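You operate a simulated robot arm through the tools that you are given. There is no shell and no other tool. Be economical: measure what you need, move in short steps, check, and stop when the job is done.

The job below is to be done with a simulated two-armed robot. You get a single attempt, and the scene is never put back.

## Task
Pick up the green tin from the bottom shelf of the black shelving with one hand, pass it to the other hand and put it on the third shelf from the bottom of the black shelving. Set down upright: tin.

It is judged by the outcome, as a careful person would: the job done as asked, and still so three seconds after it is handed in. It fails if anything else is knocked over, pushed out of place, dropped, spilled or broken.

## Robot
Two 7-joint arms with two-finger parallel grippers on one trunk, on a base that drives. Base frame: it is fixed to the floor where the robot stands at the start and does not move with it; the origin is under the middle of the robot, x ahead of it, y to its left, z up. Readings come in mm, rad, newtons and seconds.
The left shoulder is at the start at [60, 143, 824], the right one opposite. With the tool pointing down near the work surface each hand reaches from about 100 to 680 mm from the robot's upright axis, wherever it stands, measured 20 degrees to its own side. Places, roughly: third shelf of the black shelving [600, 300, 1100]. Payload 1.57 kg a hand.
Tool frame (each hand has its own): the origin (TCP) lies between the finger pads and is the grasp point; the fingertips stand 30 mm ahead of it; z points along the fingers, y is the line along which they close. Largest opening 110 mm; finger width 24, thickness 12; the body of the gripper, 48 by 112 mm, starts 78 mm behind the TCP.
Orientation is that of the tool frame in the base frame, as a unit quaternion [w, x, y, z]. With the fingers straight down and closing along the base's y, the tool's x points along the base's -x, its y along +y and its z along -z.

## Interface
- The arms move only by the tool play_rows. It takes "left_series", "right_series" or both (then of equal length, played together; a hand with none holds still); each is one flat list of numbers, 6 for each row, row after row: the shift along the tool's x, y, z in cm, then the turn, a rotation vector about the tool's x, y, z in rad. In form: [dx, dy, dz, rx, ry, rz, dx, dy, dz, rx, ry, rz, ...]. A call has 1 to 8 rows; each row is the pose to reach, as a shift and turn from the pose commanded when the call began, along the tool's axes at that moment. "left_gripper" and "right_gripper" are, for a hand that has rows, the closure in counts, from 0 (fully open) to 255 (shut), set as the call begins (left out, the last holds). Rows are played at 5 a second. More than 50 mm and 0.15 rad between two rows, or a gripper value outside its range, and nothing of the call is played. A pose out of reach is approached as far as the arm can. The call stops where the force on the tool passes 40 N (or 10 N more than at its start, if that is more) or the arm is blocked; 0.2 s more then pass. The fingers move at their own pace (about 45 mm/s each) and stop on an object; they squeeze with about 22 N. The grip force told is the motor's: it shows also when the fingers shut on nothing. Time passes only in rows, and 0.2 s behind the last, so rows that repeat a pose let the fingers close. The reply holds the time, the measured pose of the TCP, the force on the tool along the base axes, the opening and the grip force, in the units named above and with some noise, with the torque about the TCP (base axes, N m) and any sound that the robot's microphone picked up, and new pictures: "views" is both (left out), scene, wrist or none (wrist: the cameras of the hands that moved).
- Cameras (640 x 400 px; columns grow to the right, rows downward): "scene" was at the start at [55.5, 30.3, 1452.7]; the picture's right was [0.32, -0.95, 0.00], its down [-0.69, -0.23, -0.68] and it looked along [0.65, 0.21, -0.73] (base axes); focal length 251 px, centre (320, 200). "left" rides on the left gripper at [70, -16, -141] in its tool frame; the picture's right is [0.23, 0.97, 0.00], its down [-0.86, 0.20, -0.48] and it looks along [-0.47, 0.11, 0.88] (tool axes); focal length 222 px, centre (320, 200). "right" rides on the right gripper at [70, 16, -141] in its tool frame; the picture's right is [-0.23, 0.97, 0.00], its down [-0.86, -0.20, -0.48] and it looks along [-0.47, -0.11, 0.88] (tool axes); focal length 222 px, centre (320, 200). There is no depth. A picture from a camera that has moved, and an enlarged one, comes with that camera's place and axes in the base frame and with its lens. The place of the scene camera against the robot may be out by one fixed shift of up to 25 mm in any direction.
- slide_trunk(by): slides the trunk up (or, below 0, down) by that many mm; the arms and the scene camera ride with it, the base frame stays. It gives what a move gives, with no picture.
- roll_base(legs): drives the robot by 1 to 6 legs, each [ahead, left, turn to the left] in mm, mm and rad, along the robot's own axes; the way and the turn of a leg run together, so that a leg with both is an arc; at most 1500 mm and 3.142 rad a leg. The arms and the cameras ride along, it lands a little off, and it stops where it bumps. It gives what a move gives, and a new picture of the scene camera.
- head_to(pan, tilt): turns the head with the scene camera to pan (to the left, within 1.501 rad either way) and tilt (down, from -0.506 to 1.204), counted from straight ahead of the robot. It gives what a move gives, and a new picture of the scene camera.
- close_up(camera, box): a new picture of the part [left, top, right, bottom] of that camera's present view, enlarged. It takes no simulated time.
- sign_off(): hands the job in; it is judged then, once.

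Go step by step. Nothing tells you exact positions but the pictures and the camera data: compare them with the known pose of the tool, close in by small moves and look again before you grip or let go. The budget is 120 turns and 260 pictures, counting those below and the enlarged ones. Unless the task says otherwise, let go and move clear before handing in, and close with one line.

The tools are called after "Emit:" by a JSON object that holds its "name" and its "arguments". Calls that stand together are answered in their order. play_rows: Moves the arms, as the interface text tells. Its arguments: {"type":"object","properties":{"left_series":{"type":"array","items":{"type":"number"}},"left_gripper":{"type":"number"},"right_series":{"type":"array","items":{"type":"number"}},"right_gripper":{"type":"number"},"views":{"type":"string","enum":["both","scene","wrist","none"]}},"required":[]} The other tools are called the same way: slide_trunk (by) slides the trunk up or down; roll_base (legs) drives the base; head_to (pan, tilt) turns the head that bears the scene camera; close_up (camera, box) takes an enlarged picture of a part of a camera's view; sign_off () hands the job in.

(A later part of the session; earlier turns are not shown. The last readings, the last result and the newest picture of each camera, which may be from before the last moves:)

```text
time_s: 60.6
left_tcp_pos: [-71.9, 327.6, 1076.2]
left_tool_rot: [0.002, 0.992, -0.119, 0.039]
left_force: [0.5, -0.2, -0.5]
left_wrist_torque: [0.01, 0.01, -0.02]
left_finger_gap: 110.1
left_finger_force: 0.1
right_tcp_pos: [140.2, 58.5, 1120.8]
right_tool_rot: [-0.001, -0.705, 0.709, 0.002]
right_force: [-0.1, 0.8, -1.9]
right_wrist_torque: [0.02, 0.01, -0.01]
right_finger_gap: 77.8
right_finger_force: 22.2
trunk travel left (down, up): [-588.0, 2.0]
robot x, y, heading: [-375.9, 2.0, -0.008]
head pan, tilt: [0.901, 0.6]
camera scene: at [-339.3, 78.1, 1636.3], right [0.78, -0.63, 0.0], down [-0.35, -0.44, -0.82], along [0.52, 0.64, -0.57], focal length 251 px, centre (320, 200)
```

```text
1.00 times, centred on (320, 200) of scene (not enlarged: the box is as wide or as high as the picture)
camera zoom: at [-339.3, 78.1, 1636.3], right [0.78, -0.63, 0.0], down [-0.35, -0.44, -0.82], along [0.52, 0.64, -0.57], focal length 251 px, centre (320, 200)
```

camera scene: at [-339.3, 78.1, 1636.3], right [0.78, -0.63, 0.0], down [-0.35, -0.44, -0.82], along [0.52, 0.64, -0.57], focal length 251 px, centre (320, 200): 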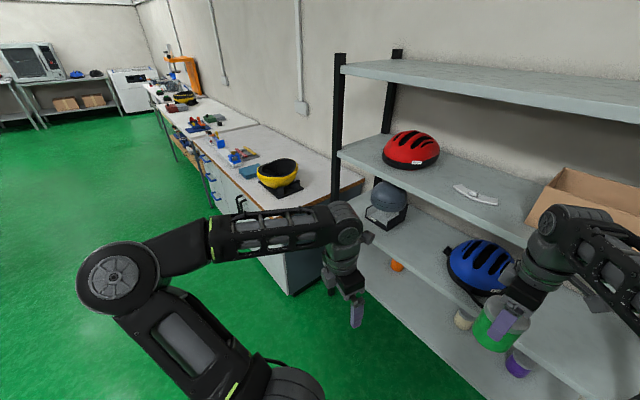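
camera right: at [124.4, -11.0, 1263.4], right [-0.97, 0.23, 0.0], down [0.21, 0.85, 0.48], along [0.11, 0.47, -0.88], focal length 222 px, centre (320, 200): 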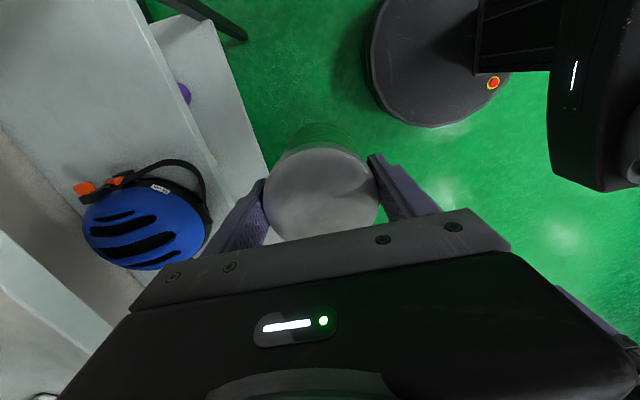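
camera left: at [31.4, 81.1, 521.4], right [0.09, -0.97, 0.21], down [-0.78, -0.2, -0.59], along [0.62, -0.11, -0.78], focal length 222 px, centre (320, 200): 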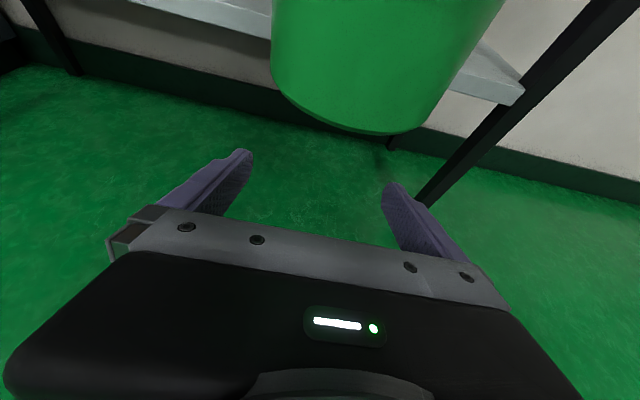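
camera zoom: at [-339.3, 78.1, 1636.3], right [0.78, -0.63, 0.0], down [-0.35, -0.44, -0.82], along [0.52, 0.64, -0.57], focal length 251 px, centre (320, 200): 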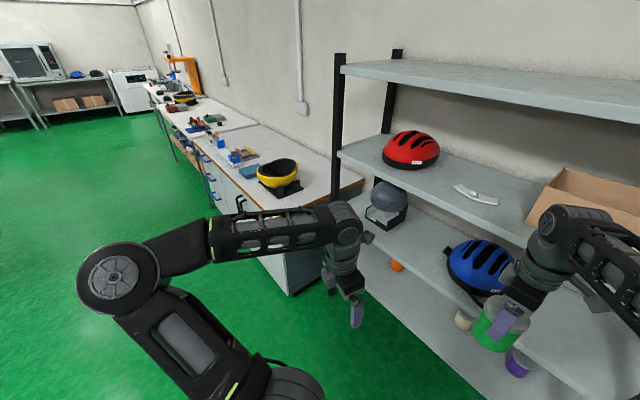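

The floor is clear, and the bench end nearest the shelving is free of objects. With both hands well above bench height, I'll drive left toward it.

Emit:
{"name": "roll_base", "arguments": {"legs": [[0, 450, 0], [0, 450, 0]]}}

Emit:
{"name": "head_to", "arguments": {"pan": 0.1, "tilt": 0.75}}

Emit:
{"name": "play_rows", "arguments": {"right_series": [0, 0, 0, 0, 0, 0], "left_series": [0, 0, 0, 0, 0, 0], "views": "wrist"}}

```text
time_s: 65.7
left_tcp_pos: [-52.1, 1221.6, 1075.2]
left_tool_rot: [0.003, 0.991, -0.127, 0.039]
left_force: [0.1, -0.5, 0.2]
left_wrist_torque: [-0.02, -0.02, -0.05]
left_finger_gap: 109.9
left_finger_force: 0.1
right_tcp_pos: [156.0, 950.7, 1122.3]
right_tool_rot: [-0.001, -0.699, 0.715, 0.003]
right_force: [-0.7, 0.6, -2.3]
right_wrist_torque: [-0.02, 0.02, 0.02]
right_finger_gap: 77.7
right_finger_force: 21.9
trunk travel left (down, up): [-588.0, 2.0]
robot x, y, heading: [-362.9, 904.0, -0.02]
head pan, tilt: [0.901, 0.6]
camera scene: at [-324.0, 978.2, 1636.3], right [0.77, -0.64, 0.0], down [-0.36, -0.44, -0.82], along [0.53, 0.63, -0.57], focal length 251 px, centre (320, 200)
```

scene: 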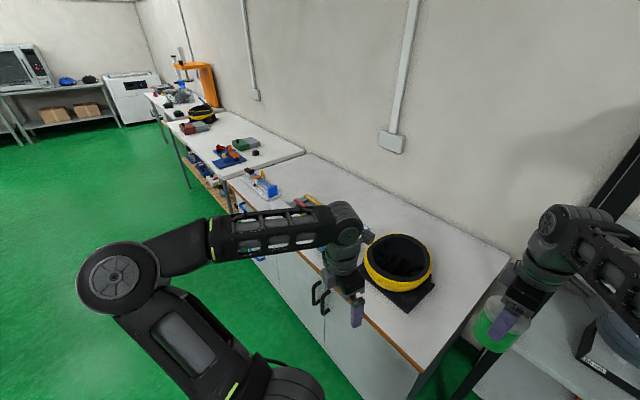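

```text
time_s: 66.8
left_tcp_pos: [-51.9, 1222.6, 1077.6]
left_tool_rot: [0.002, 0.991, -0.126, 0.04]
left_force: [-0.1, 1.1, -1.1]
left_wrist_torque: [-0.04, 0.02, -0.01]
left_finger_gap: 110.2
left_finger_force: 0.0
right_tcp_pos: [156.0, 949.2, 1122.8]
right_tool_rot: [-0.001, -0.699, 0.715, 0.001]
right_force: [0.3, 0.5, -1.5]
right_wrist_torque: [-0.02, -0.02, -0.06]
right_finger_gap: 77.8
right_finger_force: 22.0
trunk travel left (down, up): [-588.0, 2.0]
robot x, y, heading: [-361.4, 902.7, -0.032]
head pan, tilt: [0.099, 0.75]
camera scene: at [-297.9, 915.6, 1623.5], right [0.08, -1.0, 0.0], down [-0.68, -0.05, -0.73], along [0.73, 0.06, -0.68], focal length 251 px, centre (320, 200)
```

scene: 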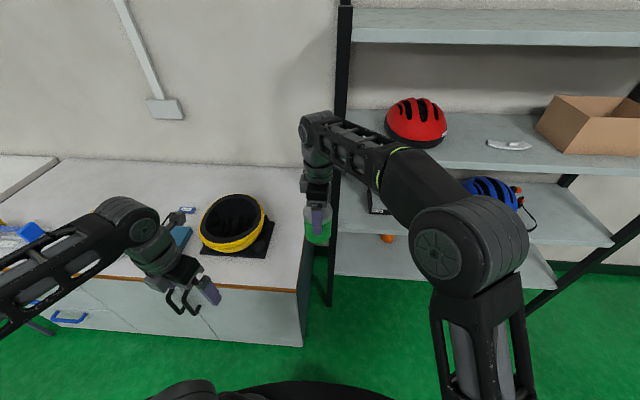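

```text
time_s: 67.2
left_tcp_pos: [-52.2, 1222.8, 1076.3]
left_tool_rot: [0.002, 0.991, -0.127, 0.039]
left_force: [-0.7, 0.8, 0.8]
left_wrist_torque: [0.0, 0.01, 0.01]
left_finger_gap: 109.9
left_finger_force: 0.0
right_tcp_pos: [155.7, 948.8, 1122.3]
right_tool_rot: [0.0, -0.699, 0.715, 0.001]
right_force: [0.5, -0.4, -2.4]
right_wrist_torque: [0.01, 0.04, -0.03]
right_finger_gap: 77.8
right_finger_force: 21.1
trunk travel left (down, up): [-588.0, 2.0]
robot x, y, heading: [-362.4, 904.3, -0.02]
head pan, tilt: [0.099, 0.75]
camera right: at [138.1, 879.4, 1263.4], right [-0.97, 0.25, 0.0], down [0.22, 0.85, 0.48], along [0.12, 0.46, -0.88], focal length 222 px, centre (320, 200)
camera left: at [8.7, 1223.7, 1222.8], right [-0.03, -1.0, 0.01], down [-0.91, 0.03, 0.41], along [-0.41, 0.0, -0.91], focal length 222 px, centre (320, 200)
```

right: 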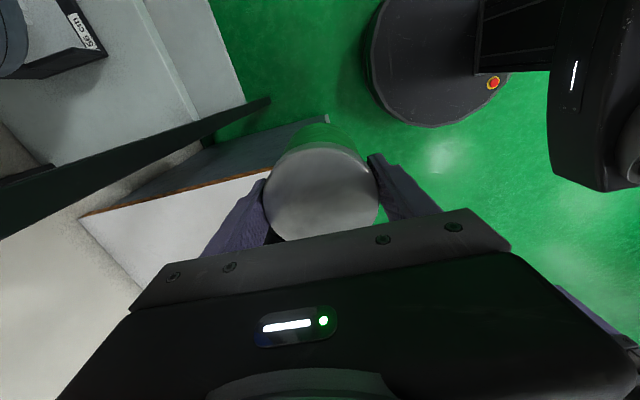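
left: 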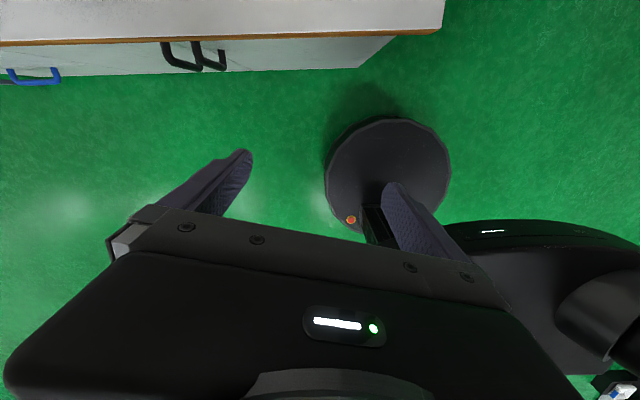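

The bench corner is near (98, 1025) with its top at z≈830, and the helmet stand begins at about y>1160, x>260. I'll aim to set the tin at about (190, 1115), so I'll move the base left and slightly forward.

Emit:
{"name": "roll_base", "arguments": {"legs": [[38, 165, 0.02]]}}

Emit:
{"name": "slide_trunk", "arguments": {"by": -170}}

Emit:
{"name": "play_rows", "arguments": {"right_series": [0, 0, 0, 0, 0, 0], "views": "both"}}

```text
time_s: 68.7
left_tcp_pos: [-19.1, 1395.6, 1075.3]
left_tool_rot: [0.003, 0.992, -0.117, 0.039]
left_force: [0.7, 1.6, 1.0]
left_wrist_torque: [-0.06, 0.01, -0.02]
left_finger_gap: 109.8
left_finger_force: 0.0
right_tcp_pos: [195.8, 1125.7, 1121.3]
right_tool_rot: [-0.001, -0.706, 0.708, 0.002]
right_force: [0.2, 0.3, -2.1]
right_wrist_torque: [-0.05, -0.01, -0.01]
right_finger_gap: 78.0
right_finger_force: 21.9
trunk travel left (down, up): [-588.0, 2.0]
robot x, y, heading: [-320.1, 1068.6, -0.006]
head pan, tilt: [0.099, 0.75]
camera scene: at [-258.0, 1083.9, 1623.4], right [0.1, -1.0, 0.0], down [-0.68, -0.07, -0.73], along [0.73, 0.07, -0.68], focal length 251 px, centre (320, 200)
```

scene: 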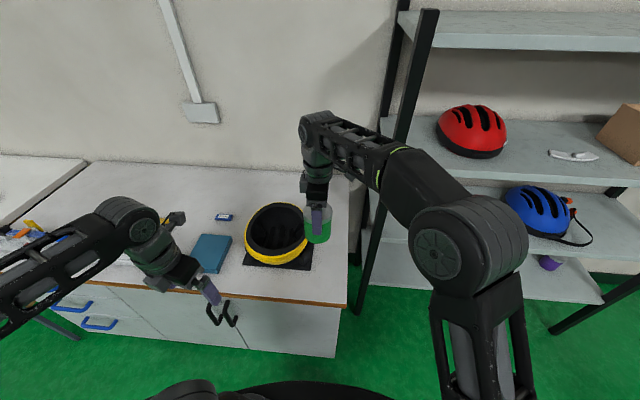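

```text
time_s: 70.6
left_tcp_pos: [-20.4, 1394.8, 906.5]
left_tool_rot: [0.002, 0.992, -0.116, 0.039]
left_force: [0.6, -0.1, 0.4]
left_wrist_torque: [0.01, -0.01, -0.02]
left_finger_gap: 109.9
left_finger_force: 0.1
right_tcp_pos: [195.9, 1125.4, 951.3]
right_tool_rot: [0.0, -0.705, 0.709, 0.002]
right_force: [-0.5, 0.1, -2.1]
right_wrist_torque: [0.0, 0.0, 0.01]
right_finger_gap: 77.8
right_finger_force: 21.7
trunk travel left (down, up): [-418.0, 172.0]
robot x, y, heading: [-324.5, 1067.1, -0.006]
head pan, tilt: [0.099, 0.75]
```

```text
time_s: 71.0
left_tcp_pos: [-18.4, 1394.9, 906.5]
left_tool_rot: [0.002, 0.992, -0.117, 0.038]
left_force: [0.6, -0.2, -0.4]
left_wrist_torque: [0.0, 0.02, 0.0]
left_finger_gap: 109.9
left_finger_force: 0.0
right_tcp_pos: [195.3, 1124.6, 951.6]
right_tool_rot: [-0.001, -0.706, 0.708, 0.001]
right_force: [0.1, -0.2, -2.4]
right_wrist_torque: [-0.01, 0.01, 0.01]
right_finger_gap: 78.0
right_finger_force: 22.4
trunk travel left (down, up): [-418.0, 172.0]
robot x, y, heading: [-321.9, 1073.5, -0.003]
head pan, tilt: [0.099, 0.75]
camera scene: at [-258.5, 1082.2, 1453.5], right [0.1, -1.0, 0.0], down [-0.68, -0.07, -0.73], along [0.73, 0.07, -0.68], focal length 251 px, centre (320, 200)
camera right: at [178.1, 1054.7, 1093.4], right [-0.97, 0.23, 0.0], down [0.2, 0.85, 0.48], along [0.11, 0.47, -0.88], focal length 222 px, centre (320, 200)
```

scene: 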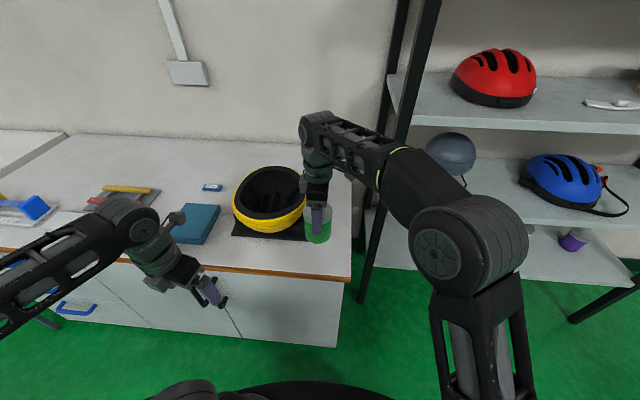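
right: 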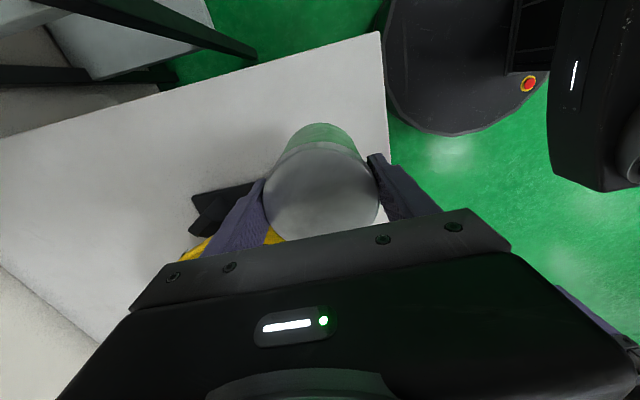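

The stand's nearest corner is around (285, 1150), so I'll shift the tin to about (180, 1095) before lowering toward the bench.

Emit:
{"name": "play_rows", "arguments": {"right_series": [1.5, 0.75, 0, 0, 0, 0, 3, 1.5, 0, 0, 0, 0, 3, 1.5, 1.2, 0, 0, 0, 3, 1.5, 2.4, 0, 0, 0], "views": "both"}}

Emit:
{"name": "close_up", "arguments": {"camera": "scene", "box": [230, 180, 390, 280]}}

```text
time_s: 72.0
left_tcp_pos: [-19.3, 1394.3, 906.9]
left_tool_rot: [0.002, 0.992, -0.117, 0.039]
left_force: [0.3, 0.9, 0.3]
left_wrist_torque: [0.02, -0.04, 0.01]
left_finger_gap: 109.8
left_finger_force: 0.0
right_tcp_pos: [180.2, 1093.6, 927.7]
right_tool_rot: [-0.001, -0.706, 0.708, 0.002]
right_force: [-0.2, 0.2, -1.6]
right_wrist_torque: [-0.03, -0.03, -0.01]
right_finger_gap: 78.0
right_finger_force: 22.4
trunk travel left (down, up): [-418.0, 172.0]
robot x, y, heading: [-324.1, 1067.9, 0.001]
head pan, tilt: [0.099, 0.75]
camera scene: at [-258.3, 1082.1, 1453.5], right [0.1, -1.0, 0.0], down [-0.68, -0.07, -0.73], along [0.73, 0.07, -0.68], focal length 251 px, centre (320, 200)
camera right: at [162.9, 1023.9, 1069.7], right [-0.97, 0.23, 0.0], down [0.2, 0.85, 0.48], along [0.11, 0.47, -0.88], focal length 222 px, centre (320, 200)
```

scene: 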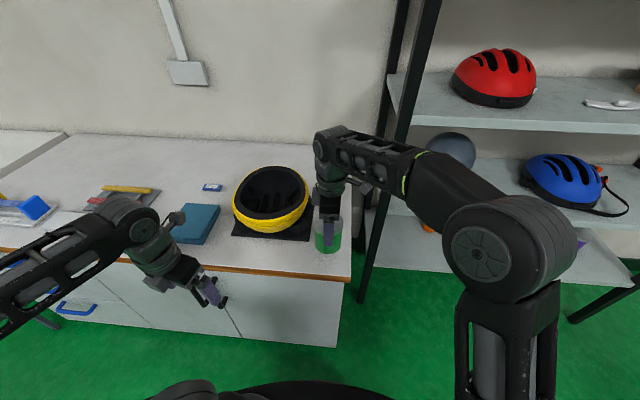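
right: 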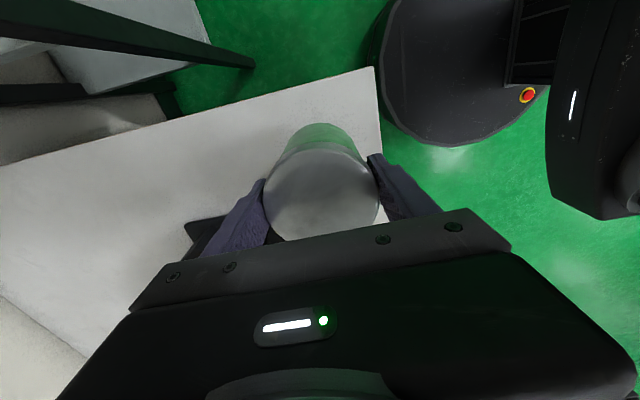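

```text
4.00 times, centred on (310, 230) of scene
camera zoom: at [-258.3, 1082.1, 1453.5], right [0.1, -1.0, 0.0], down [-0.68, -0.07, -0.73], along [0.73, 0.07, -0.68], focal length 1004 px, centre (360, 80)
```

zoom: 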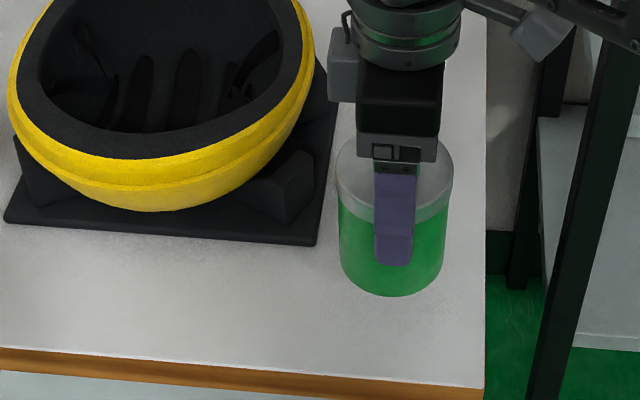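

The tin is well inside the clear area and a little above the bench. I'll lower in small steps while watching the force.

Emit:
{"name": "play_rows", "arguments": {"right_series": [0, 0, 0.5, 0, 0, 0, 0, 0, 1.0, 0, 0, 0], "views": "none"}}

Emit:
{"name": "play_rows", "arguments": {"right_series": [0, 0, 0.4, 0, 0, 0], "views": "none"}}

Emit:
{"name": "close_up", "arguments": {"camera": "scene", "box": [230, 180, 390, 280]}}

```text
time_s: 72.6
left_tcp_pos: [-19.8, 1394.4, 906.0]
left_tool_rot: [0.001, 0.992, -0.117, 0.039]
left_force: [-0.1, 0.6, 0.4]
left_wrist_torque: [0.02, 0.01, 0.03]
left_finger_gap: 110.0
left_finger_force: 0.1
right_tcp_pos: [179.2, 1095.3, 916.9]
right_tool_rot: [0.0, -0.706, 0.708, 0.002]
right_force: [-0.3, 0.7, -2.6]
right_wrist_torque: [0.01, 0.0, -0.02]
right_finger_gap: 77.7
right_finger_force: 22.0
trunk travel left (down, up): [-418.0, 172.0]
robot x, y, heading: [-322.4, 1068.0, 0.0]
head pan, tilt: [0.099, 0.75]
```

```text
time_s: 73.0
left_tcp_pos: [-18.9, 1393.4, 905.9]
left_tool_rot: [0.001, 0.992, -0.117, 0.04]
left_force: [-0.5, -0.5, 0.5]
left_wrist_torque: [-0.04, 0.0, 0.01]
left_finger_gap: 110.0
left_finger_force: 0.0
right_tcp_pos: [179.4, 1095.2, 913.7]
right_tool_rot: [0.0, -0.706, 0.709, 0.002]
right_force: [-0.2, -0.1, -2.9]
right_wrist_torque: [0.0, 0.01, 0.04]
right_finger_gap: 78.3
right_finger_force: 21.2
trunk travel left (down, up): [-418.0, 172.0]
robot x, y, heading: [-320.3, 1068.1, -0.003]
head pan, tilt: [0.099, 0.75]
```

```text
4.00 times, centred on (310, 230) of scene
camera zoom: at [-258.4, 1082.1, 1453.5], right [0.1, -1.0, 0.0], down [-0.68, -0.07, -0.73], along [0.73, 0.07, -0.68], focal length 1004 px, centre (360, 80)
```

zoom: 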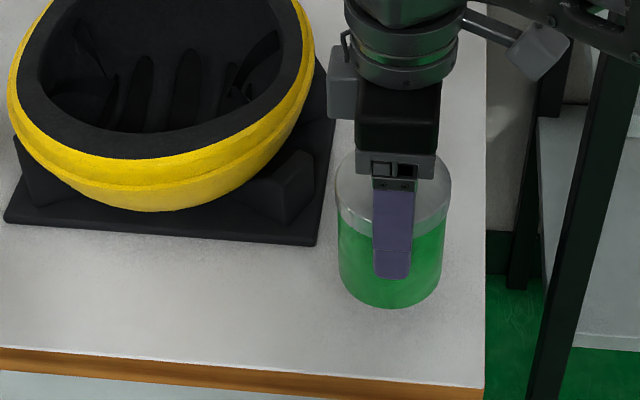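

Emit:
{"name": "play_rows", "arguments": {"right_series": [0, 0, 0.4, 0, 0, 0], "views": "none"}}

Emit:
{"name": "play_rows", "arguments": {"right_series": [0, 0, 0.4, 0, 0, 0], "views": "wrist"}}

```text
time_s: 73.4
left_tcp_pos: [-18.4, 1393.6, 905.6]
left_tool_rot: [0.003, 0.992, -0.118, 0.039]
left_force: [0.3, -0.2, 0.1]
left_wrist_torque: [-0.04, 0.01, -0.01]
left_finger_gap: 110.1
left_finger_force: 0.1
right_tcp_pos: [180.9, 1094.2, 909.0]
right_tool_rot: [-0.001, -0.706, 0.708, 0.002]
right_force: [0.5, 0.0, -2.5]
right_wrist_torque: [-0.02, 0.0, 0.01]
right_finger_gap: 77.8
right_finger_force: 22.4
trunk travel left (down, up): [-418.0, 172.0]
robot x, y, heading: [-323.4, 1070.2, -0.001]
head pan, tilt: [0.099, 0.75]
```

```text
time_s: 73.8
left_tcp_pos: [-19.6, 1394.5, 905.9]
left_tool_rot: [0.003, 0.992, -0.117, 0.039]
left_force: [-0.2, -0.6, -0.5]
left_wrist_torque: [-0.01, -0.01, -0.01]
left_finger_gap: 110.2
left_finger_force: 0.1
right_tcp_pos: [181.2, 1095.0, 904.8]
right_tool_rot: [-0.001, -0.705, 0.709, 0.002]
right_force: [-0.7, -0.3, -2.1]
right_wrist_torque: [-0.05, -0.02, 0.0]
right_finger_gap: 77.6
right_finger_force: 21.9
trunk travel left (down, up): [-418.0, 172.0]
robot x, y, heading: [-320.6, 1065.5, -0.001]
head pan, tilt: [0.099, 0.75]
camera right: at [163.0, 1024.6, 1046.8], right [-0.97, 0.23, 0.0], down [0.2, 0.85, 0.48], along [0.11, 0.47, -0.88], focal length 222 px, centre (320, 200)
```

right: 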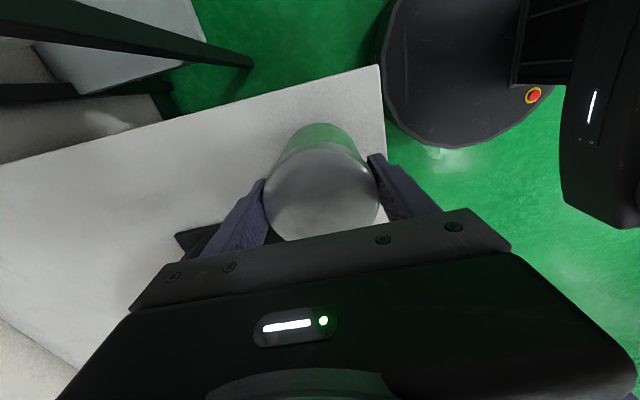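

From the two right-hand views the bench top is closer to z≈800, so about 20 mm remain. I'll continue down.

Emit:
{"name": "play_rows", "arguments": {"right_series": [0, 0, 0.6, 0, 0, 0, 0, 0, 1.2, 0, 0, 0], "views": "none"}}

Emit:
{"name": "play_rows", "arguments": {"right_series": [0, 0, 0.4, 0, 0, 0], "views": "none"}}

Emit:
{"name": "play_rows", "arguments": {"right_series": [0, 0, 0.4, 0, 0, 0], "views": "none"}}

```text
time_s: 74.4
left_tcp_pos: [-18.7, 1395.1, 906.5]
left_tool_rot: [0.002, 0.992, -0.118, 0.039]
left_force: [0.4, -0.1, -0.3]
left_wrist_torque: [0.01, -0.01, 0.04]
left_finger_gap: 110.1
left_finger_force: 0.1
right_tcp_pos: [179.8, 1093.8, 893.3]
right_tool_rot: [-0.001, -0.706, 0.708, 0.002]
right_force: [0.6, -0.7, -2.5]
right_wrist_torque: [-0.02, 0.02, -0.02]
right_finger_gap: 77.6
right_finger_force: 21.7
trunk travel left (down, up): [-418.0, 172.0]
robot x, y, heading: [-319.9, 1068.4, -0.006]
head pan, tilt: [0.099, 0.75]
```

```text
time_s: 74.8
left_tcp_pos: [-17.7, 1394.2, 906.5]
left_tool_rot: [0.002, 0.992, -0.117, 0.039]
left_force: [0.0, -0.2, 0.3]
left_wrist_torque: [0.01, 0.0, 0.02]
left_finger_gap: 109.9
left_finger_force: 0.1
right_tcp_pos: [179.5, 1094.7, 889.6]
right_tool_rot: [-0.001, -0.706, 0.708, 0.001]
right_force: [-0.3, -0.3, -2.3]
right_wrist_torque: [-0.01, 0.01, -0.01]
right_finger_gap: 77.9
right_finger_force: 21.5
trunk travel left (down, up): [-418.0, 172.0]
robot x, y, heading: [-320.9, 1069.9, -0.005]
head pan, tilt: [0.099, 0.75]
```

```text
time_s: 75.2
left_tcp_pos: [-18.0, 1394.0, 905.4]
left_tool_rot: [0.002, 0.992, -0.117, 0.039]
left_force: [-0.5, 0.4, -0.2]
left_wrist_torque: [0.01, -0.01, 0.03]
left_finger_gap: 109.8
left_finger_force: 0.1
right_tcp_pos: [180.5, 1095.5, 885.3]
right_tool_rot: [0.0, -0.706, 0.709, 0.002]
right_force: [-0.5, -0.2, -2.4]
right_wrist_torque: [-0.02, 0.02, -0.01]
right_finger_gap: 78.3
right_finger_force: 22.3
trunk travel left (down, up): [-418.0, 172.0]
robot x, y, heading: [-324.1, 1069.7, -0.003]
head pan, tilt: [0.099, 0.75]
```

Emit:
{"name": "play_rows", "arguments": {"right_series": [0, 0, 0.4, 0, 0, 0], "views": "none"}}

Emit:
{"name": "play_rows", "arguments": {"right_series": [0, 0, 0.4, 0, 0, 0], "views": "none"}}

Emit:
{"name": "close_up", "arguments": {"camera": "scene", "box": [230, 190, 390, 290]}}

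```text
time_s: 75.6
left_tcp_pos: [-20.4, 1394.0, 907.2]
left_tool_rot: [0.002, 0.992, -0.117, 0.04]
left_force: [-0.2, 0.5, 0.3]
left_wrist_torque: [-0.02, 0.01, -0.02]
left_finger_gap: 110.3
left_finger_force: 0.1
right_tcp_pos: [179.2, 1095.8, 884.5]
right_tool_rot: [0.0, -0.705, 0.709, 0.001]
right_force: [-2.2, -1.5, 15.7]
right_wrist_torque: [-0.03, 0.03, 0.15]
right_finger_gap: 77.8
right_finger_force: 22.1
trunk travel left (down, up): [-418.0, 172.0]
robot x, y, heading: [-321.5, 1073.9, -0.003]
head pan, tilt: [0.099, 0.75]
```

```text
time_s: 76.0
left_tcp_pos: [-19.5, 1394.6, 907.2]
left_tool_rot: [0.001, 0.992, -0.117, 0.04]
left_force: [0.1, -0.5, -0.5]
left_wrist_torque: [0.0, -0.01, 0.01]
left_finger_gap: 110.0
left_finger_force: 0.1
right_tcp_pos: [179.5, 1096.4, 879.9]
right_tool_rot: [0.002, -0.706, 0.709, 0.001]
right_force: [1.7, -0.3, 19.0]
right_wrist_torque: [0.1, -0.02, 0.2]
right_finger_gap: 78.6
right_finger_force: 22.2
trunk travel left (down, up): [-418.0, 172.0]
robot x, y, heading: [-321.1, 1069.2, -0.005]
head pan, tilt: [0.099, 0.75]
```

```text
4.00 times, centred on (310, 240) of scene
camera zoom: at [-259.8, 1081.9, 1453.7], right [0.1, -1.0, 0.0], down [-0.68, -0.07, -0.73], along [0.73, 0.07, -0.68], focal length 1004 px, centre (360, 40)
```

zoom: 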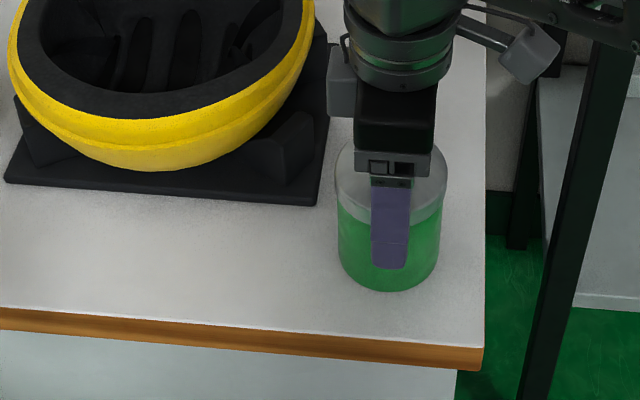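

Contact came at TCP z≈884, so the bench top is about 801, and the tin stands upright. I'll ease off a little, open, and lift away.

Emit:
{"name": "play_rows", "arguments": {"right_series": [0, 0, -0.3, 0, 0, 0], "views": "none"}}

Emit:
{"name": "play_rows", "arguments": {"right_series": [0, 0, 0, 0, 0, 0, 0, 0, 0, 0, 0, 0, 0, 0, 0, 0, 0, 0], "right_gripper": 10, "views": "wrist"}}

```text
time_s: 76.4
left_tcp_pos: [-19.4, 1394.1, 906.2]
left_tool_rot: [0.003, 0.992, -0.118, 0.04]
left_force: [-0.6, -0.2, -0.7]
left_wrist_torque: [-0.01, 0.03, 0.0]
left_finger_gap: 110.0
left_finger_force: 0.0
right_tcp_pos: [179.7, 1094.3, 879.8]
right_tool_rot: [-0.002, -0.706, 0.708, 0.002]
right_force: [1.8, 0.5, 1.5]
right_wrist_torque: [0.16, -0.23, 0.01]
right_finger_gap: 77.9
right_finger_force: 21.5
trunk travel left (down, up): [-418.0, 172.0]
robot x, y, heading: [-320.6, 1065.1, -0.004]
head pan, tilt: [0.099, 0.75]
```

```text
time_s: 77.2
left_tcp_pos: [-19.2, 1394.1, 905.6]
left_tool_rot: [0.002, 0.992, -0.117, 0.039]
left_force: [-0.4, 0.1, 0.2]
left_wrist_torque: [0.01, -0.01, 0.02]
left_finger_gap: 110.1
left_finger_force: 0.1
right_tcp_pos: [180.2, 1095.0, 881.2]
right_tool_rot: [-0.001, -0.706, 0.708, 0.003]
right_force: [-0.5, 0.3, -0.2]
right_wrist_torque: [0.01, -0.01, 0.02]
right_finger_gap: 105.6
right_finger_force: 0.1
trunk travel left (down, up): [-418.0, 172.0]
robot x, y, heading: [-322.7, 1067.3, -0.004]
head pan, tilt: [0.099, 0.75]
camera right: at [162.4, 1025.3, 1022.0], right [-0.97, 0.23, 0.0], down [0.2, 0.85, 0.48], along [0.11, 0.47, -0.88], focal length 222 px, centre (320, 200)
```

right: 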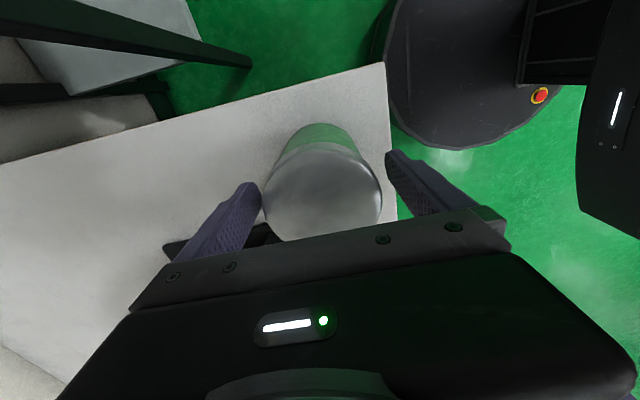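

The tin stands free on the bench. I'll lift the right hand straight up, back the base off, and turn the hand to the horizontal pose, mirroring what worked for the left.

Emit:
{"name": "play_rows", "arguments": {"right_series": [0, 0, -2, 0, 0, 0, 0, 0, -4, 0, 0, 0, 0, 0, -6, 0, 0, 0, 0, 0, -8, 0, 0, 0], "views": "wrist"}}

Emit:
{"name": "roll_base", "arguments": {"legs": [[-250, 0, 0]]}}

Emit:
{"name": "play_rows", "arguments": {"right_series": [2.5, 0, 0, 0, 0, -0.145, 5, 0, 0, 0, 0, -0.29, 7.5, 0, 0, 0, 0, -0.435, 10, 0, 0, 0, 0, -0.58, 12.5, 0, 0, 0, 0, -0.725, 15, 0, 0, 0, 0, -0.87, 17.5, 0, 0, 0, 0, -1.015, 20, 0, 0, 0, 0, -1.16], "views": "none"}}

```text
time_s: 78.2
left_tcp_pos: [-18.1, 1395.0, 906.8]
left_tool_rot: [0.002, 0.992, -0.117, 0.038]
left_force: [-0.2, -1.5, 0.8]
left_wrist_torque: [0.0, 0.01, -0.01]
left_finger_gap: 110.1
left_finger_force: 0.1
right_tcp_pos: [180.5, 1094.6, 962.0]
right_tool_rot: [0.0, -0.705, 0.709, 0.002]
right_force: [0.5, -1.4, 0.2]
right_wrist_torque: [0.02, 0.01, -0.02]
right_finger_gap: 105.6
right_finger_force: 0.1
trunk travel left (down, up): [-418.0, 172.0]
robot x, y, heading: [-320.3, 1073.5, -0.005]
head pan, tilt: [0.099, 0.75]
camera right: at [162.9, 1025.0, 1102.4], right [-0.97, 0.23, 0.0], down [0.2, 0.85, 0.48], along [0.11, 0.47, -0.88], focal length 222 px, centre (320, 200)
```

right: 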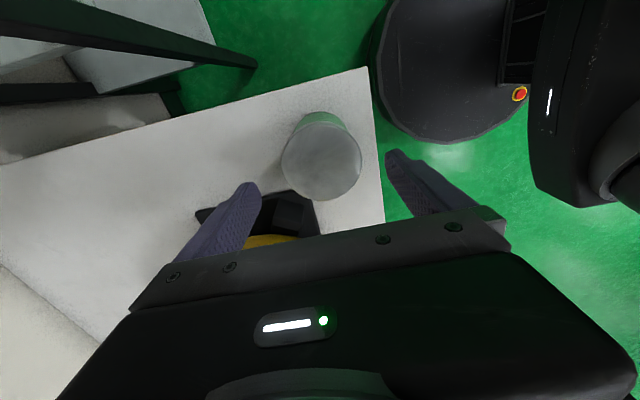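

```text
time_s: 80.0
left_tcp_pos: [-268.3, 1395.4, 906.0]
left_tool_rot: [0.003, 0.992, -0.118, 0.04]
left_force: [-0.2, 0.5, 0.0]
left_wrist_torque: [0.01, -0.03, -0.01]
left_finger_gap: 110.1
left_finger_force: 0.0
right_tcp_pos: [-69.2, 1096.6, 960.8]
right_tool_rot: [-0.001, -0.706, 0.708, 0.002]
right_force: [0.2, -0.2, -0.2]
right_wrist_torque: [-0.02, -0.05, 0.01]
right_finger_gap: 105.8
right_finger_force: 0.0
trunk travel left (down, up): [-418.0, 172.0]
robot x, y, heading: [-569.9, 1069.7, -0.009]
head pan, tilt: [0.099, 0.75]
camera scene: at [-507.9, 1083.1, 1453.5], right [0.1, -1.0, 0.0], down [-0.68, -0.07, -0.73], along [0.73, 0.07, -0.68], focal length 251 px, centre (320, 200)
```

scene: 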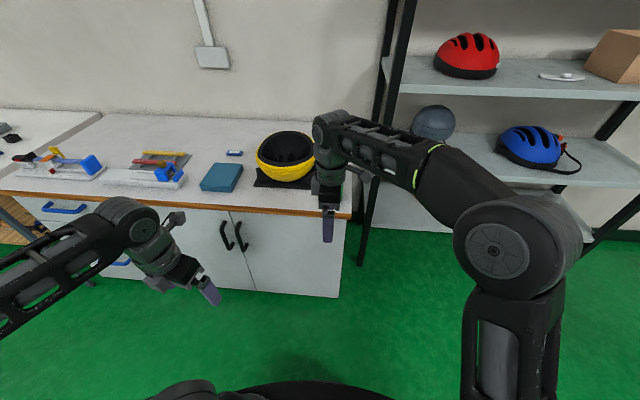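

```text
time_s: 81.8
left_tcp_pos: [-268.0, 1394.4, 906.3]
left_tool_rot: [0.003, 0.992, -0.118, 0.039]
left_force: [-0.4, 0.1, -0.2]
left_wrist_torque: [0.0, 0.03, 0.01]
left_finger_gap: 110.0
left_finger_force: 0.0
right_tcp_pos: [-69.7, 895.5, 960.8]
right_tool_rot: [0.0, 0.979, -0.204, -0.003]
right_force: [-1.0, 0.9, -0.8]
right_wrist_torque: [0.01, -0.01, 0.01]
right_finger_gap: 105.7
right_finger_force: 0.0
trunk travel left (down, up): [-418.0, 172.0]
robot x, y, heading: [-569.1, 1069.7, 0.001]
head pan, tilt: [0.099, 0.75]
```

Emit:
{"name": "play_rows", "arguments": {"right_series": [0, 0, 0, 0, 0, -0.137, 0, 0, 0, 0, 0, -0.274, 0, 0, 0, 0, 0, -0.409], "right_gripper": 0, "views": "none"}}

Emit:
{"name": "play_rows", "arguments": {"right_series": [0, 0, 0, 0, 0.145, 0, 0, 0, 0, 0, 0.29, 0, 0, 0, 0, 0, 0.435, 0, 0, 0, 0, 0, 0.58, 0, 0, 0, 0, 0, 0.725, 0, 0, 0, 0, 0, 0.87, 0, 0, 0, 0, 0, 1.015, 0, 0, 0, 0, 0, 1.16, 0], "views": "both"}}

```text
time_s: 82.6
left_tcp_pos: [-267.9, 1395.0, 905.9]
left_tool_rot: [0.002, 0.992, -0.117, 0.038]
left_force: [0.7, 0.2, 0.9]
left_wrist_torque: [-0.02, -0.02, -0.02]
left_finger_gap: 109.9
left_finger_force: 0.0
right_tcp_pos: [-68.2, 895.6, 962.2]
right_tool_rot: [-0.001, 1.0, -0.001, -0.002]
right_force: [-0.3, -0.7, -0.9]
right_wrist_torque: [0.02, 0.02, -0.01]
right_finger_gap: 109.9
right_finger_force: 0.0
trunk travel left (down, up): [-418.0, 172.0]
robot x, y, heading: [-569.9, 1067.7, -0.007]
head pan, tilt: [0.099, 0.75]
```

```text
time_s: 84.4
left_tcp_pos: [-267.6, 1395.7, 905.6]
left_tool_rot: [0.002, 0.992, -0.118, 0.039]
left_force: [-0.1, 1.2, -0.2]
left_wrist_torque: [0.01, 0.0, 0.01]
left_finger_gap: 109.9
left_finger_force: 0.1
right_tcp_pos: [-53.1, 899.1, 966.8]
right_tool_rot: [0.0, 0.838, -0.002, 0.546]
right_force: [0.7, 0.2, 0.5]
right_wrist_torque: [0.0, -0.01, 0.01]
right_finger_gap: 110.1
right_finger_force: 0.1
right hand out of reach, approached as far as the arm can: row 8
trunk travel left (down, up): [-418.0, 172.0]
robot x, y, heading: [-572.4, 1071.8, -0.005]
head pan, tilt: [0.099, 0.75]
camera scene: at [-506.3, 1083.2, 1453.4], right [0.1, -1.0, 0.0], down [-0.68, -0.07, -0.73], along [0.73, 0.07, -0.68], focal length 251 px, centre (320, 200)
camera right: at [-155.6, 881.7, 1087.9], right [-0.1, -0.97, -0.21], down [-0.78, 0.2, -0.59], along [0.61, 0.11, -0.78], focal length 222 px, centre (320, 200)
```

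scene: 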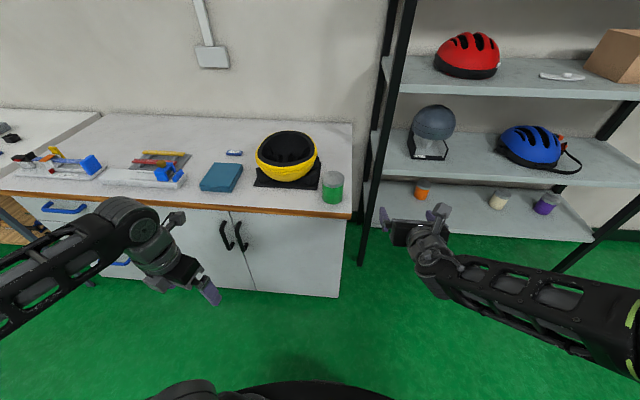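
right: 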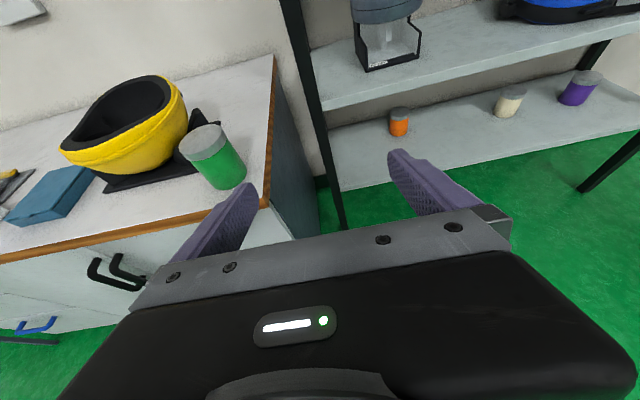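

The right hand is now in the forward pose with its camera above, and the tin stands upright at about (180, 1095). I'll line the base up in y and lower the hand to z≈870 with a narrower opening, because the helmet stand is close by.

Emit:
{"name": "roll_base", "arguments": {"legs": [[0, 194, 0.005]]}}

Emit:
{"name": "play_rows", "arguments": {"right_series": [-3, 0, 1.3, 0, 0, 0, -6, 0, 2.6, 0, 0, 0, -8.9, 0, 3.9, 0, 0, 0], "right_gripper": 40, "views": "wrist"}}

```text
time_s: 86.0
left_tcp_pos: [-267.6, 1589.8, 905.8]
left_tool_rot: [0.002, 0.993, -0.115, 0.039]
left_force: [0.6, 0.0, -0.8]
left_wrist_torque: [0.01, 0.0, 0.02]
left_finger_gap: 109.7
left_finger_force: 0.0
right_tcp_pos: [-52.2, 1094.0, 968.8]
right_tool_rot: [-0.001, 0.838, 0.0, 0.546]
right_force: [0.7, -0.5, -0.4]
right_wrist_torque: [-0.04, 0.02, -0.02]
right_finger_gap: 110.0
right_finger_force: 0.0
trunk travel left (down, up): [-418.0, 172.0]
robot x, y, heading: [-566.2, 1264.1, 0.002]
head pan, tilt: [0.099, 0.75]
camera scene: at [-506.8, 1277.7, 1453.5], right [0.1, -0.99, 0.0], down [-0.68, -0.07, -0.73], along [0.73, 0.07, -0.68], focal length 251 px, centre (320, 200)
```

scene: 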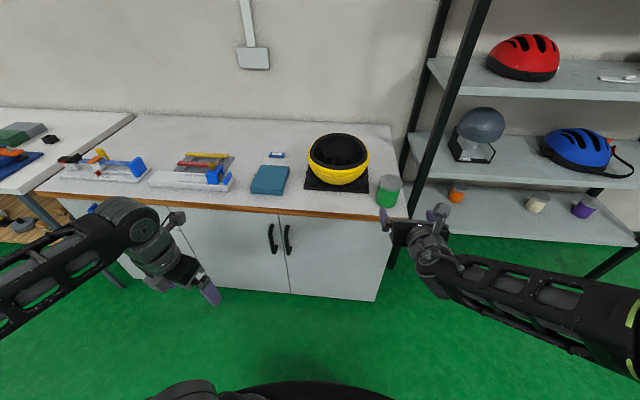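

```text
time_s: 86.8
left_tcp_pos: [-268.9, 1589.8, 906.1]
left_tool_rot: [0.003, 0.993, -0.114, 0.039]
left_force: [-0.3, 0.4, -0.4]
left_wrist_torque: [0.01, 0.01, 0.01]
left_finger_gap: 110.3
left_finger_force: 0.1
right_tcp_pos: [-34.4, 1096.8, 872.0]
right_tool_rot: [0.0, 0.838, -0.001, 0.546]
right_force: [0.2, 0.0, -0.4]
right_wrist_torque: [0.0, -0.03, -0.04]
right_finger_gap: 92.4
right_finger_force: 0.1
right hand out of reach, approached as far as the arm can: row 1, 2, 3
trunk travel left (down, up): [-418.0, 172.0]
robot x, y, heading: [-570.8, 1260.7, 0.002]
head pan, tilt: [0.099, 0.75]
camera right: at [-135.8, 1079.9, 992.4], right [-0.09, -0.97, -0.21], down [-0.78, 0.2, -0.59], along [0.62, 0.11, -0.78], focal length 222 px, centre (320, 200)
```

right: 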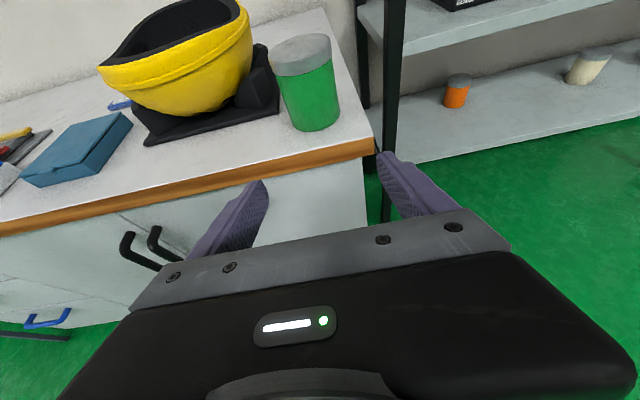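

Aligned in y. I'll drive 100 mm forward and look again.

Emit:
{"name": "roll_base", "arguments": {"legs": [[100, 0, 0]]}}

Emit:
{"name": "play_rows", "arguments": {"right_series": [0, 0, 0, 0, 0, 0], "views": "wrist"}}

```text
time_s: 87.9
left_tcp_pos: [-167.9, 1591.8, 905.6]
left_tool_rot: [0.002, 0.993, -0.114, 0.039]
left_force: [0.7, 0.5, -0.1]
left_wrist_torque: [0.0, 0.04, -0.04]
left_finger_gap: 110.2
left_finger_force: 0.1
right_tcp_pos: [67.5, 1097.8, 871.8]
right_tool_rot: [0.0, 0.839, 0.0, 0.545]
right_force: [0.4, -0.1, -0.2]
right_wrist_torque: [-0.02, 0.0, 0.01]
right_finger_gap: 92.8
right_finger_force: 0.0
trunk travel left (down, up): [-418.0, 172.0]
robot x, y, heading: [-466.8, 1261.4, 0.003]
head pan, tilt: [0.099, 0.75]
camera scene: at [-404.9, 1277.0, 1453.4], right [0.1, -0.99, 0.0], down [-0.68, -0.07, -0.73], along [0.73, 0.07, -0.68], focal length 251 px, centre (320, 200)
```

scene: 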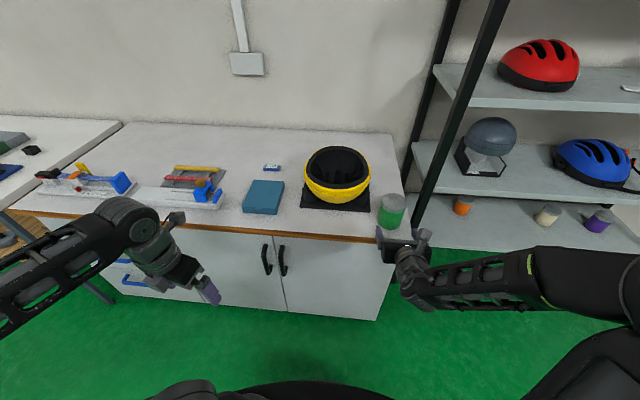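

```text
time_s: 88.3
left_tcp_pos: [-168.0, 1591.5, 905.6]
left_tool_rot: [0.002, 0.993, -0.114, 0.04]
left_force: [0.0, -0.5, 0.6]
left_wrist_torque: [0.0, -0.03, 0.02]
left_finger_gap: 109.9
left_finger_force: 0.0
right_tcp_pos: [66.8, 1098.1, 872.9]
right_tool_rot: [-0.001, 0.838, 0.0, 0.546]
right_force: [0.2, -0.3, -0.5]
right_wrist_torque: [-0.03, 0.0, 0.01]
right_finger_gap: 92.8
right_finger_force: 0.0
trunk travel left (down, up): [-418.0, 172.0]
robot x, y, heading: [-469.4, 1263.6, 0.003]
head pan, tilt: [0.099, 0.75]
camera right: at [-35.1, 1080.9, 992.7], right [-0.09, -0.97, -0.21], down [-0.78, 0.2, -0.59], along [0.61, 0.11, -0.78], focal length 222 px, centre (320, 200)
```

right: 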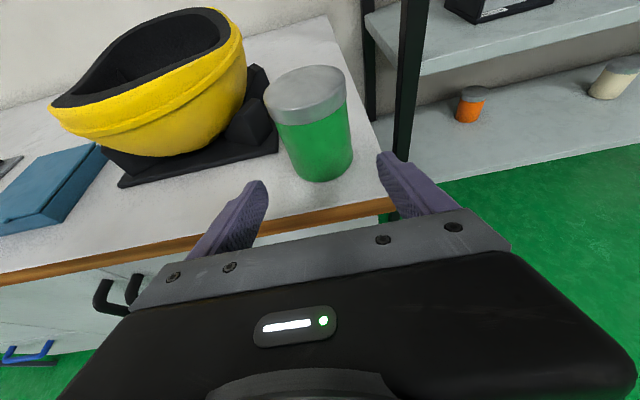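

The tin reads about (168, 1098) and the hand is centred in y. I'll drive 60 mm more, then look.

Emit:
{"name": "roll_base", "arguments": {"legs": [[50, 0, 0]]}}

Emit:
{"name": "play_rows", "arguments": {"right_series": [0, 0, 0, 0, 0, 0], "views": "wrist"}}

```text
time_s: 89.2
left_tcp_pos: [-118.5, 1591.6, 905.7]
left_tool_rot: [0.001, 0.993, -0.115, 0.039]
left_force: [0.1, -0.6, -0.3]
left_wrist_torque: [-0.01, 0.03, 0.0]
left_finger_gap: 109.9
left_finger_force: 0.1
right_tcp_pos: [118.5, 1097.2, 871.3]
right_tool_rot: [-0.001, 0.838, -0.001, 0.545]
right_force: [-0.2, -0.1, -0.6]
right_wrist_torque: [-0.03, 0.04, 0.0]
right_finger_gap: 92.6
right_finger_force: 0.2
trunk travel left (down, up): [-418.0, 172.0]
robot x, y, heading: [-419.7, 1264.5, 0.006]
head pan, tilt: [0.099, 0.75]
camera scene: at [-354.3, 1277.2, 1453.4], right [0.1, -0.99, 0.0], down [-0.68, -0.07, -0.73], along [0.73, 0.07, -0.68], focal length 251 px, centre (320, 200)
```

scene: 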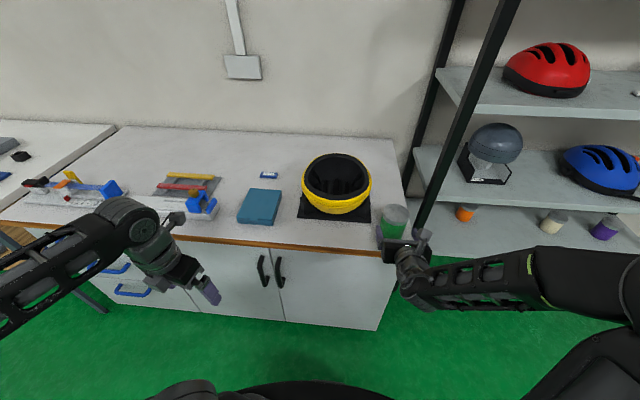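

```text
time_s: 89.7
left_tcp_pos: [-117.6, 1590.8, 905.5]
left_tool_rot: [0.002, 0.993, -0.115, 0.039]
left_force: [-0.2, -0.1, 0.1]
left_wrist_torque: [0.0, -0.02, -0.02]
left_finger_gap: 110.0
left_finger_force: 0.1
right_tcp_pos: [118.1, 1095.9, 871.8]
right_tool_rot: [-0.001, 0.839, 0.0, 0.545]
right_force: [0.0, 0.3, -0.5]
right_wrist_torque: [-0.01, 0.01, -0.02]
right_finger_gap: 92.7
right_finger_force: 0.0
trunk travel left (down, up): [-418.0, 172.0]
robot x, y, heading: [-414.6, 1264.4, 0.004]
head pan, tilt: [0.099, 0.75]
camera right: at [15.5, 1080.9, 992.7], right [-0.09, -0.97, -0.21], down [-0.78, 0.2, -0.59], along [0.61, 0.11, -0.78], focal length 222 px, centre (320, 200)
```

right: 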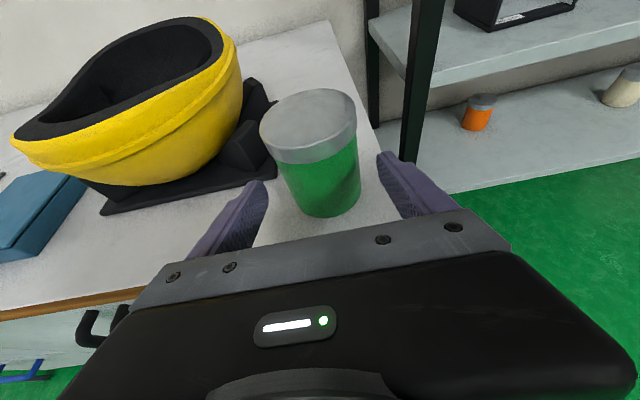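

Tin at about (167, 1099). The stand corner at about (245, 1161) stays clear of the fingertips. I'll advance 48 mm with the arm and close.

Emit:
{"name": "play_rows", "arguments": {"right_series": [0.5, -0.2, 1.1, 0, 0, 0, 0.97, -0.2, 2.2, 0, 0, 0, 1.45, -0.2, 3.3, 0, 0, 0, 1.94, -0.2, 4.39, 0, 0, 0], "views": "wrist"}}

```text
time_s: 90.7
left_tcp_pos: [-117.9, 1591.5, 904.7]
left_tool_rot: [0.001, 0.993, -0.114, 0.04]
left_force: [0.3, -0.3, 0.2]
left_wrist_torque: [-0.01, 0.0, 0.0]
left_finger_gap: 110.3
left_finger_force: 0.1
right_tcp_pos: [165.8, 1099.8, 871.3]
right_tool_rot: [-0.001, 0.838, 0.0, 0.546]
right_force: [0.5, -0.6, -0.3]
right_wrist_torque: [0.02, 0.01, 0.05]
right_finger_gap: 92.8
right_finger_force: 0.2
trunk travel left (down, up): [-418.0, 172.0]
robot x, y, heading: [-414.1, 1264.3, 0.002]
head pan, tilt: [0.099, 0.75]
camera right: at [63.5, 1083.0, 992.4], right [-0.09, -0.97, -0.21], down [-0.78, 0.2, -0.59], along [0.61, 0.11, -0.78], focal length 222 px, centre (320, 200)
```

right: 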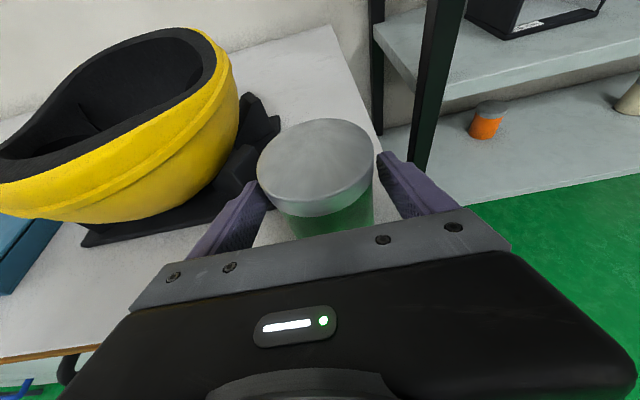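

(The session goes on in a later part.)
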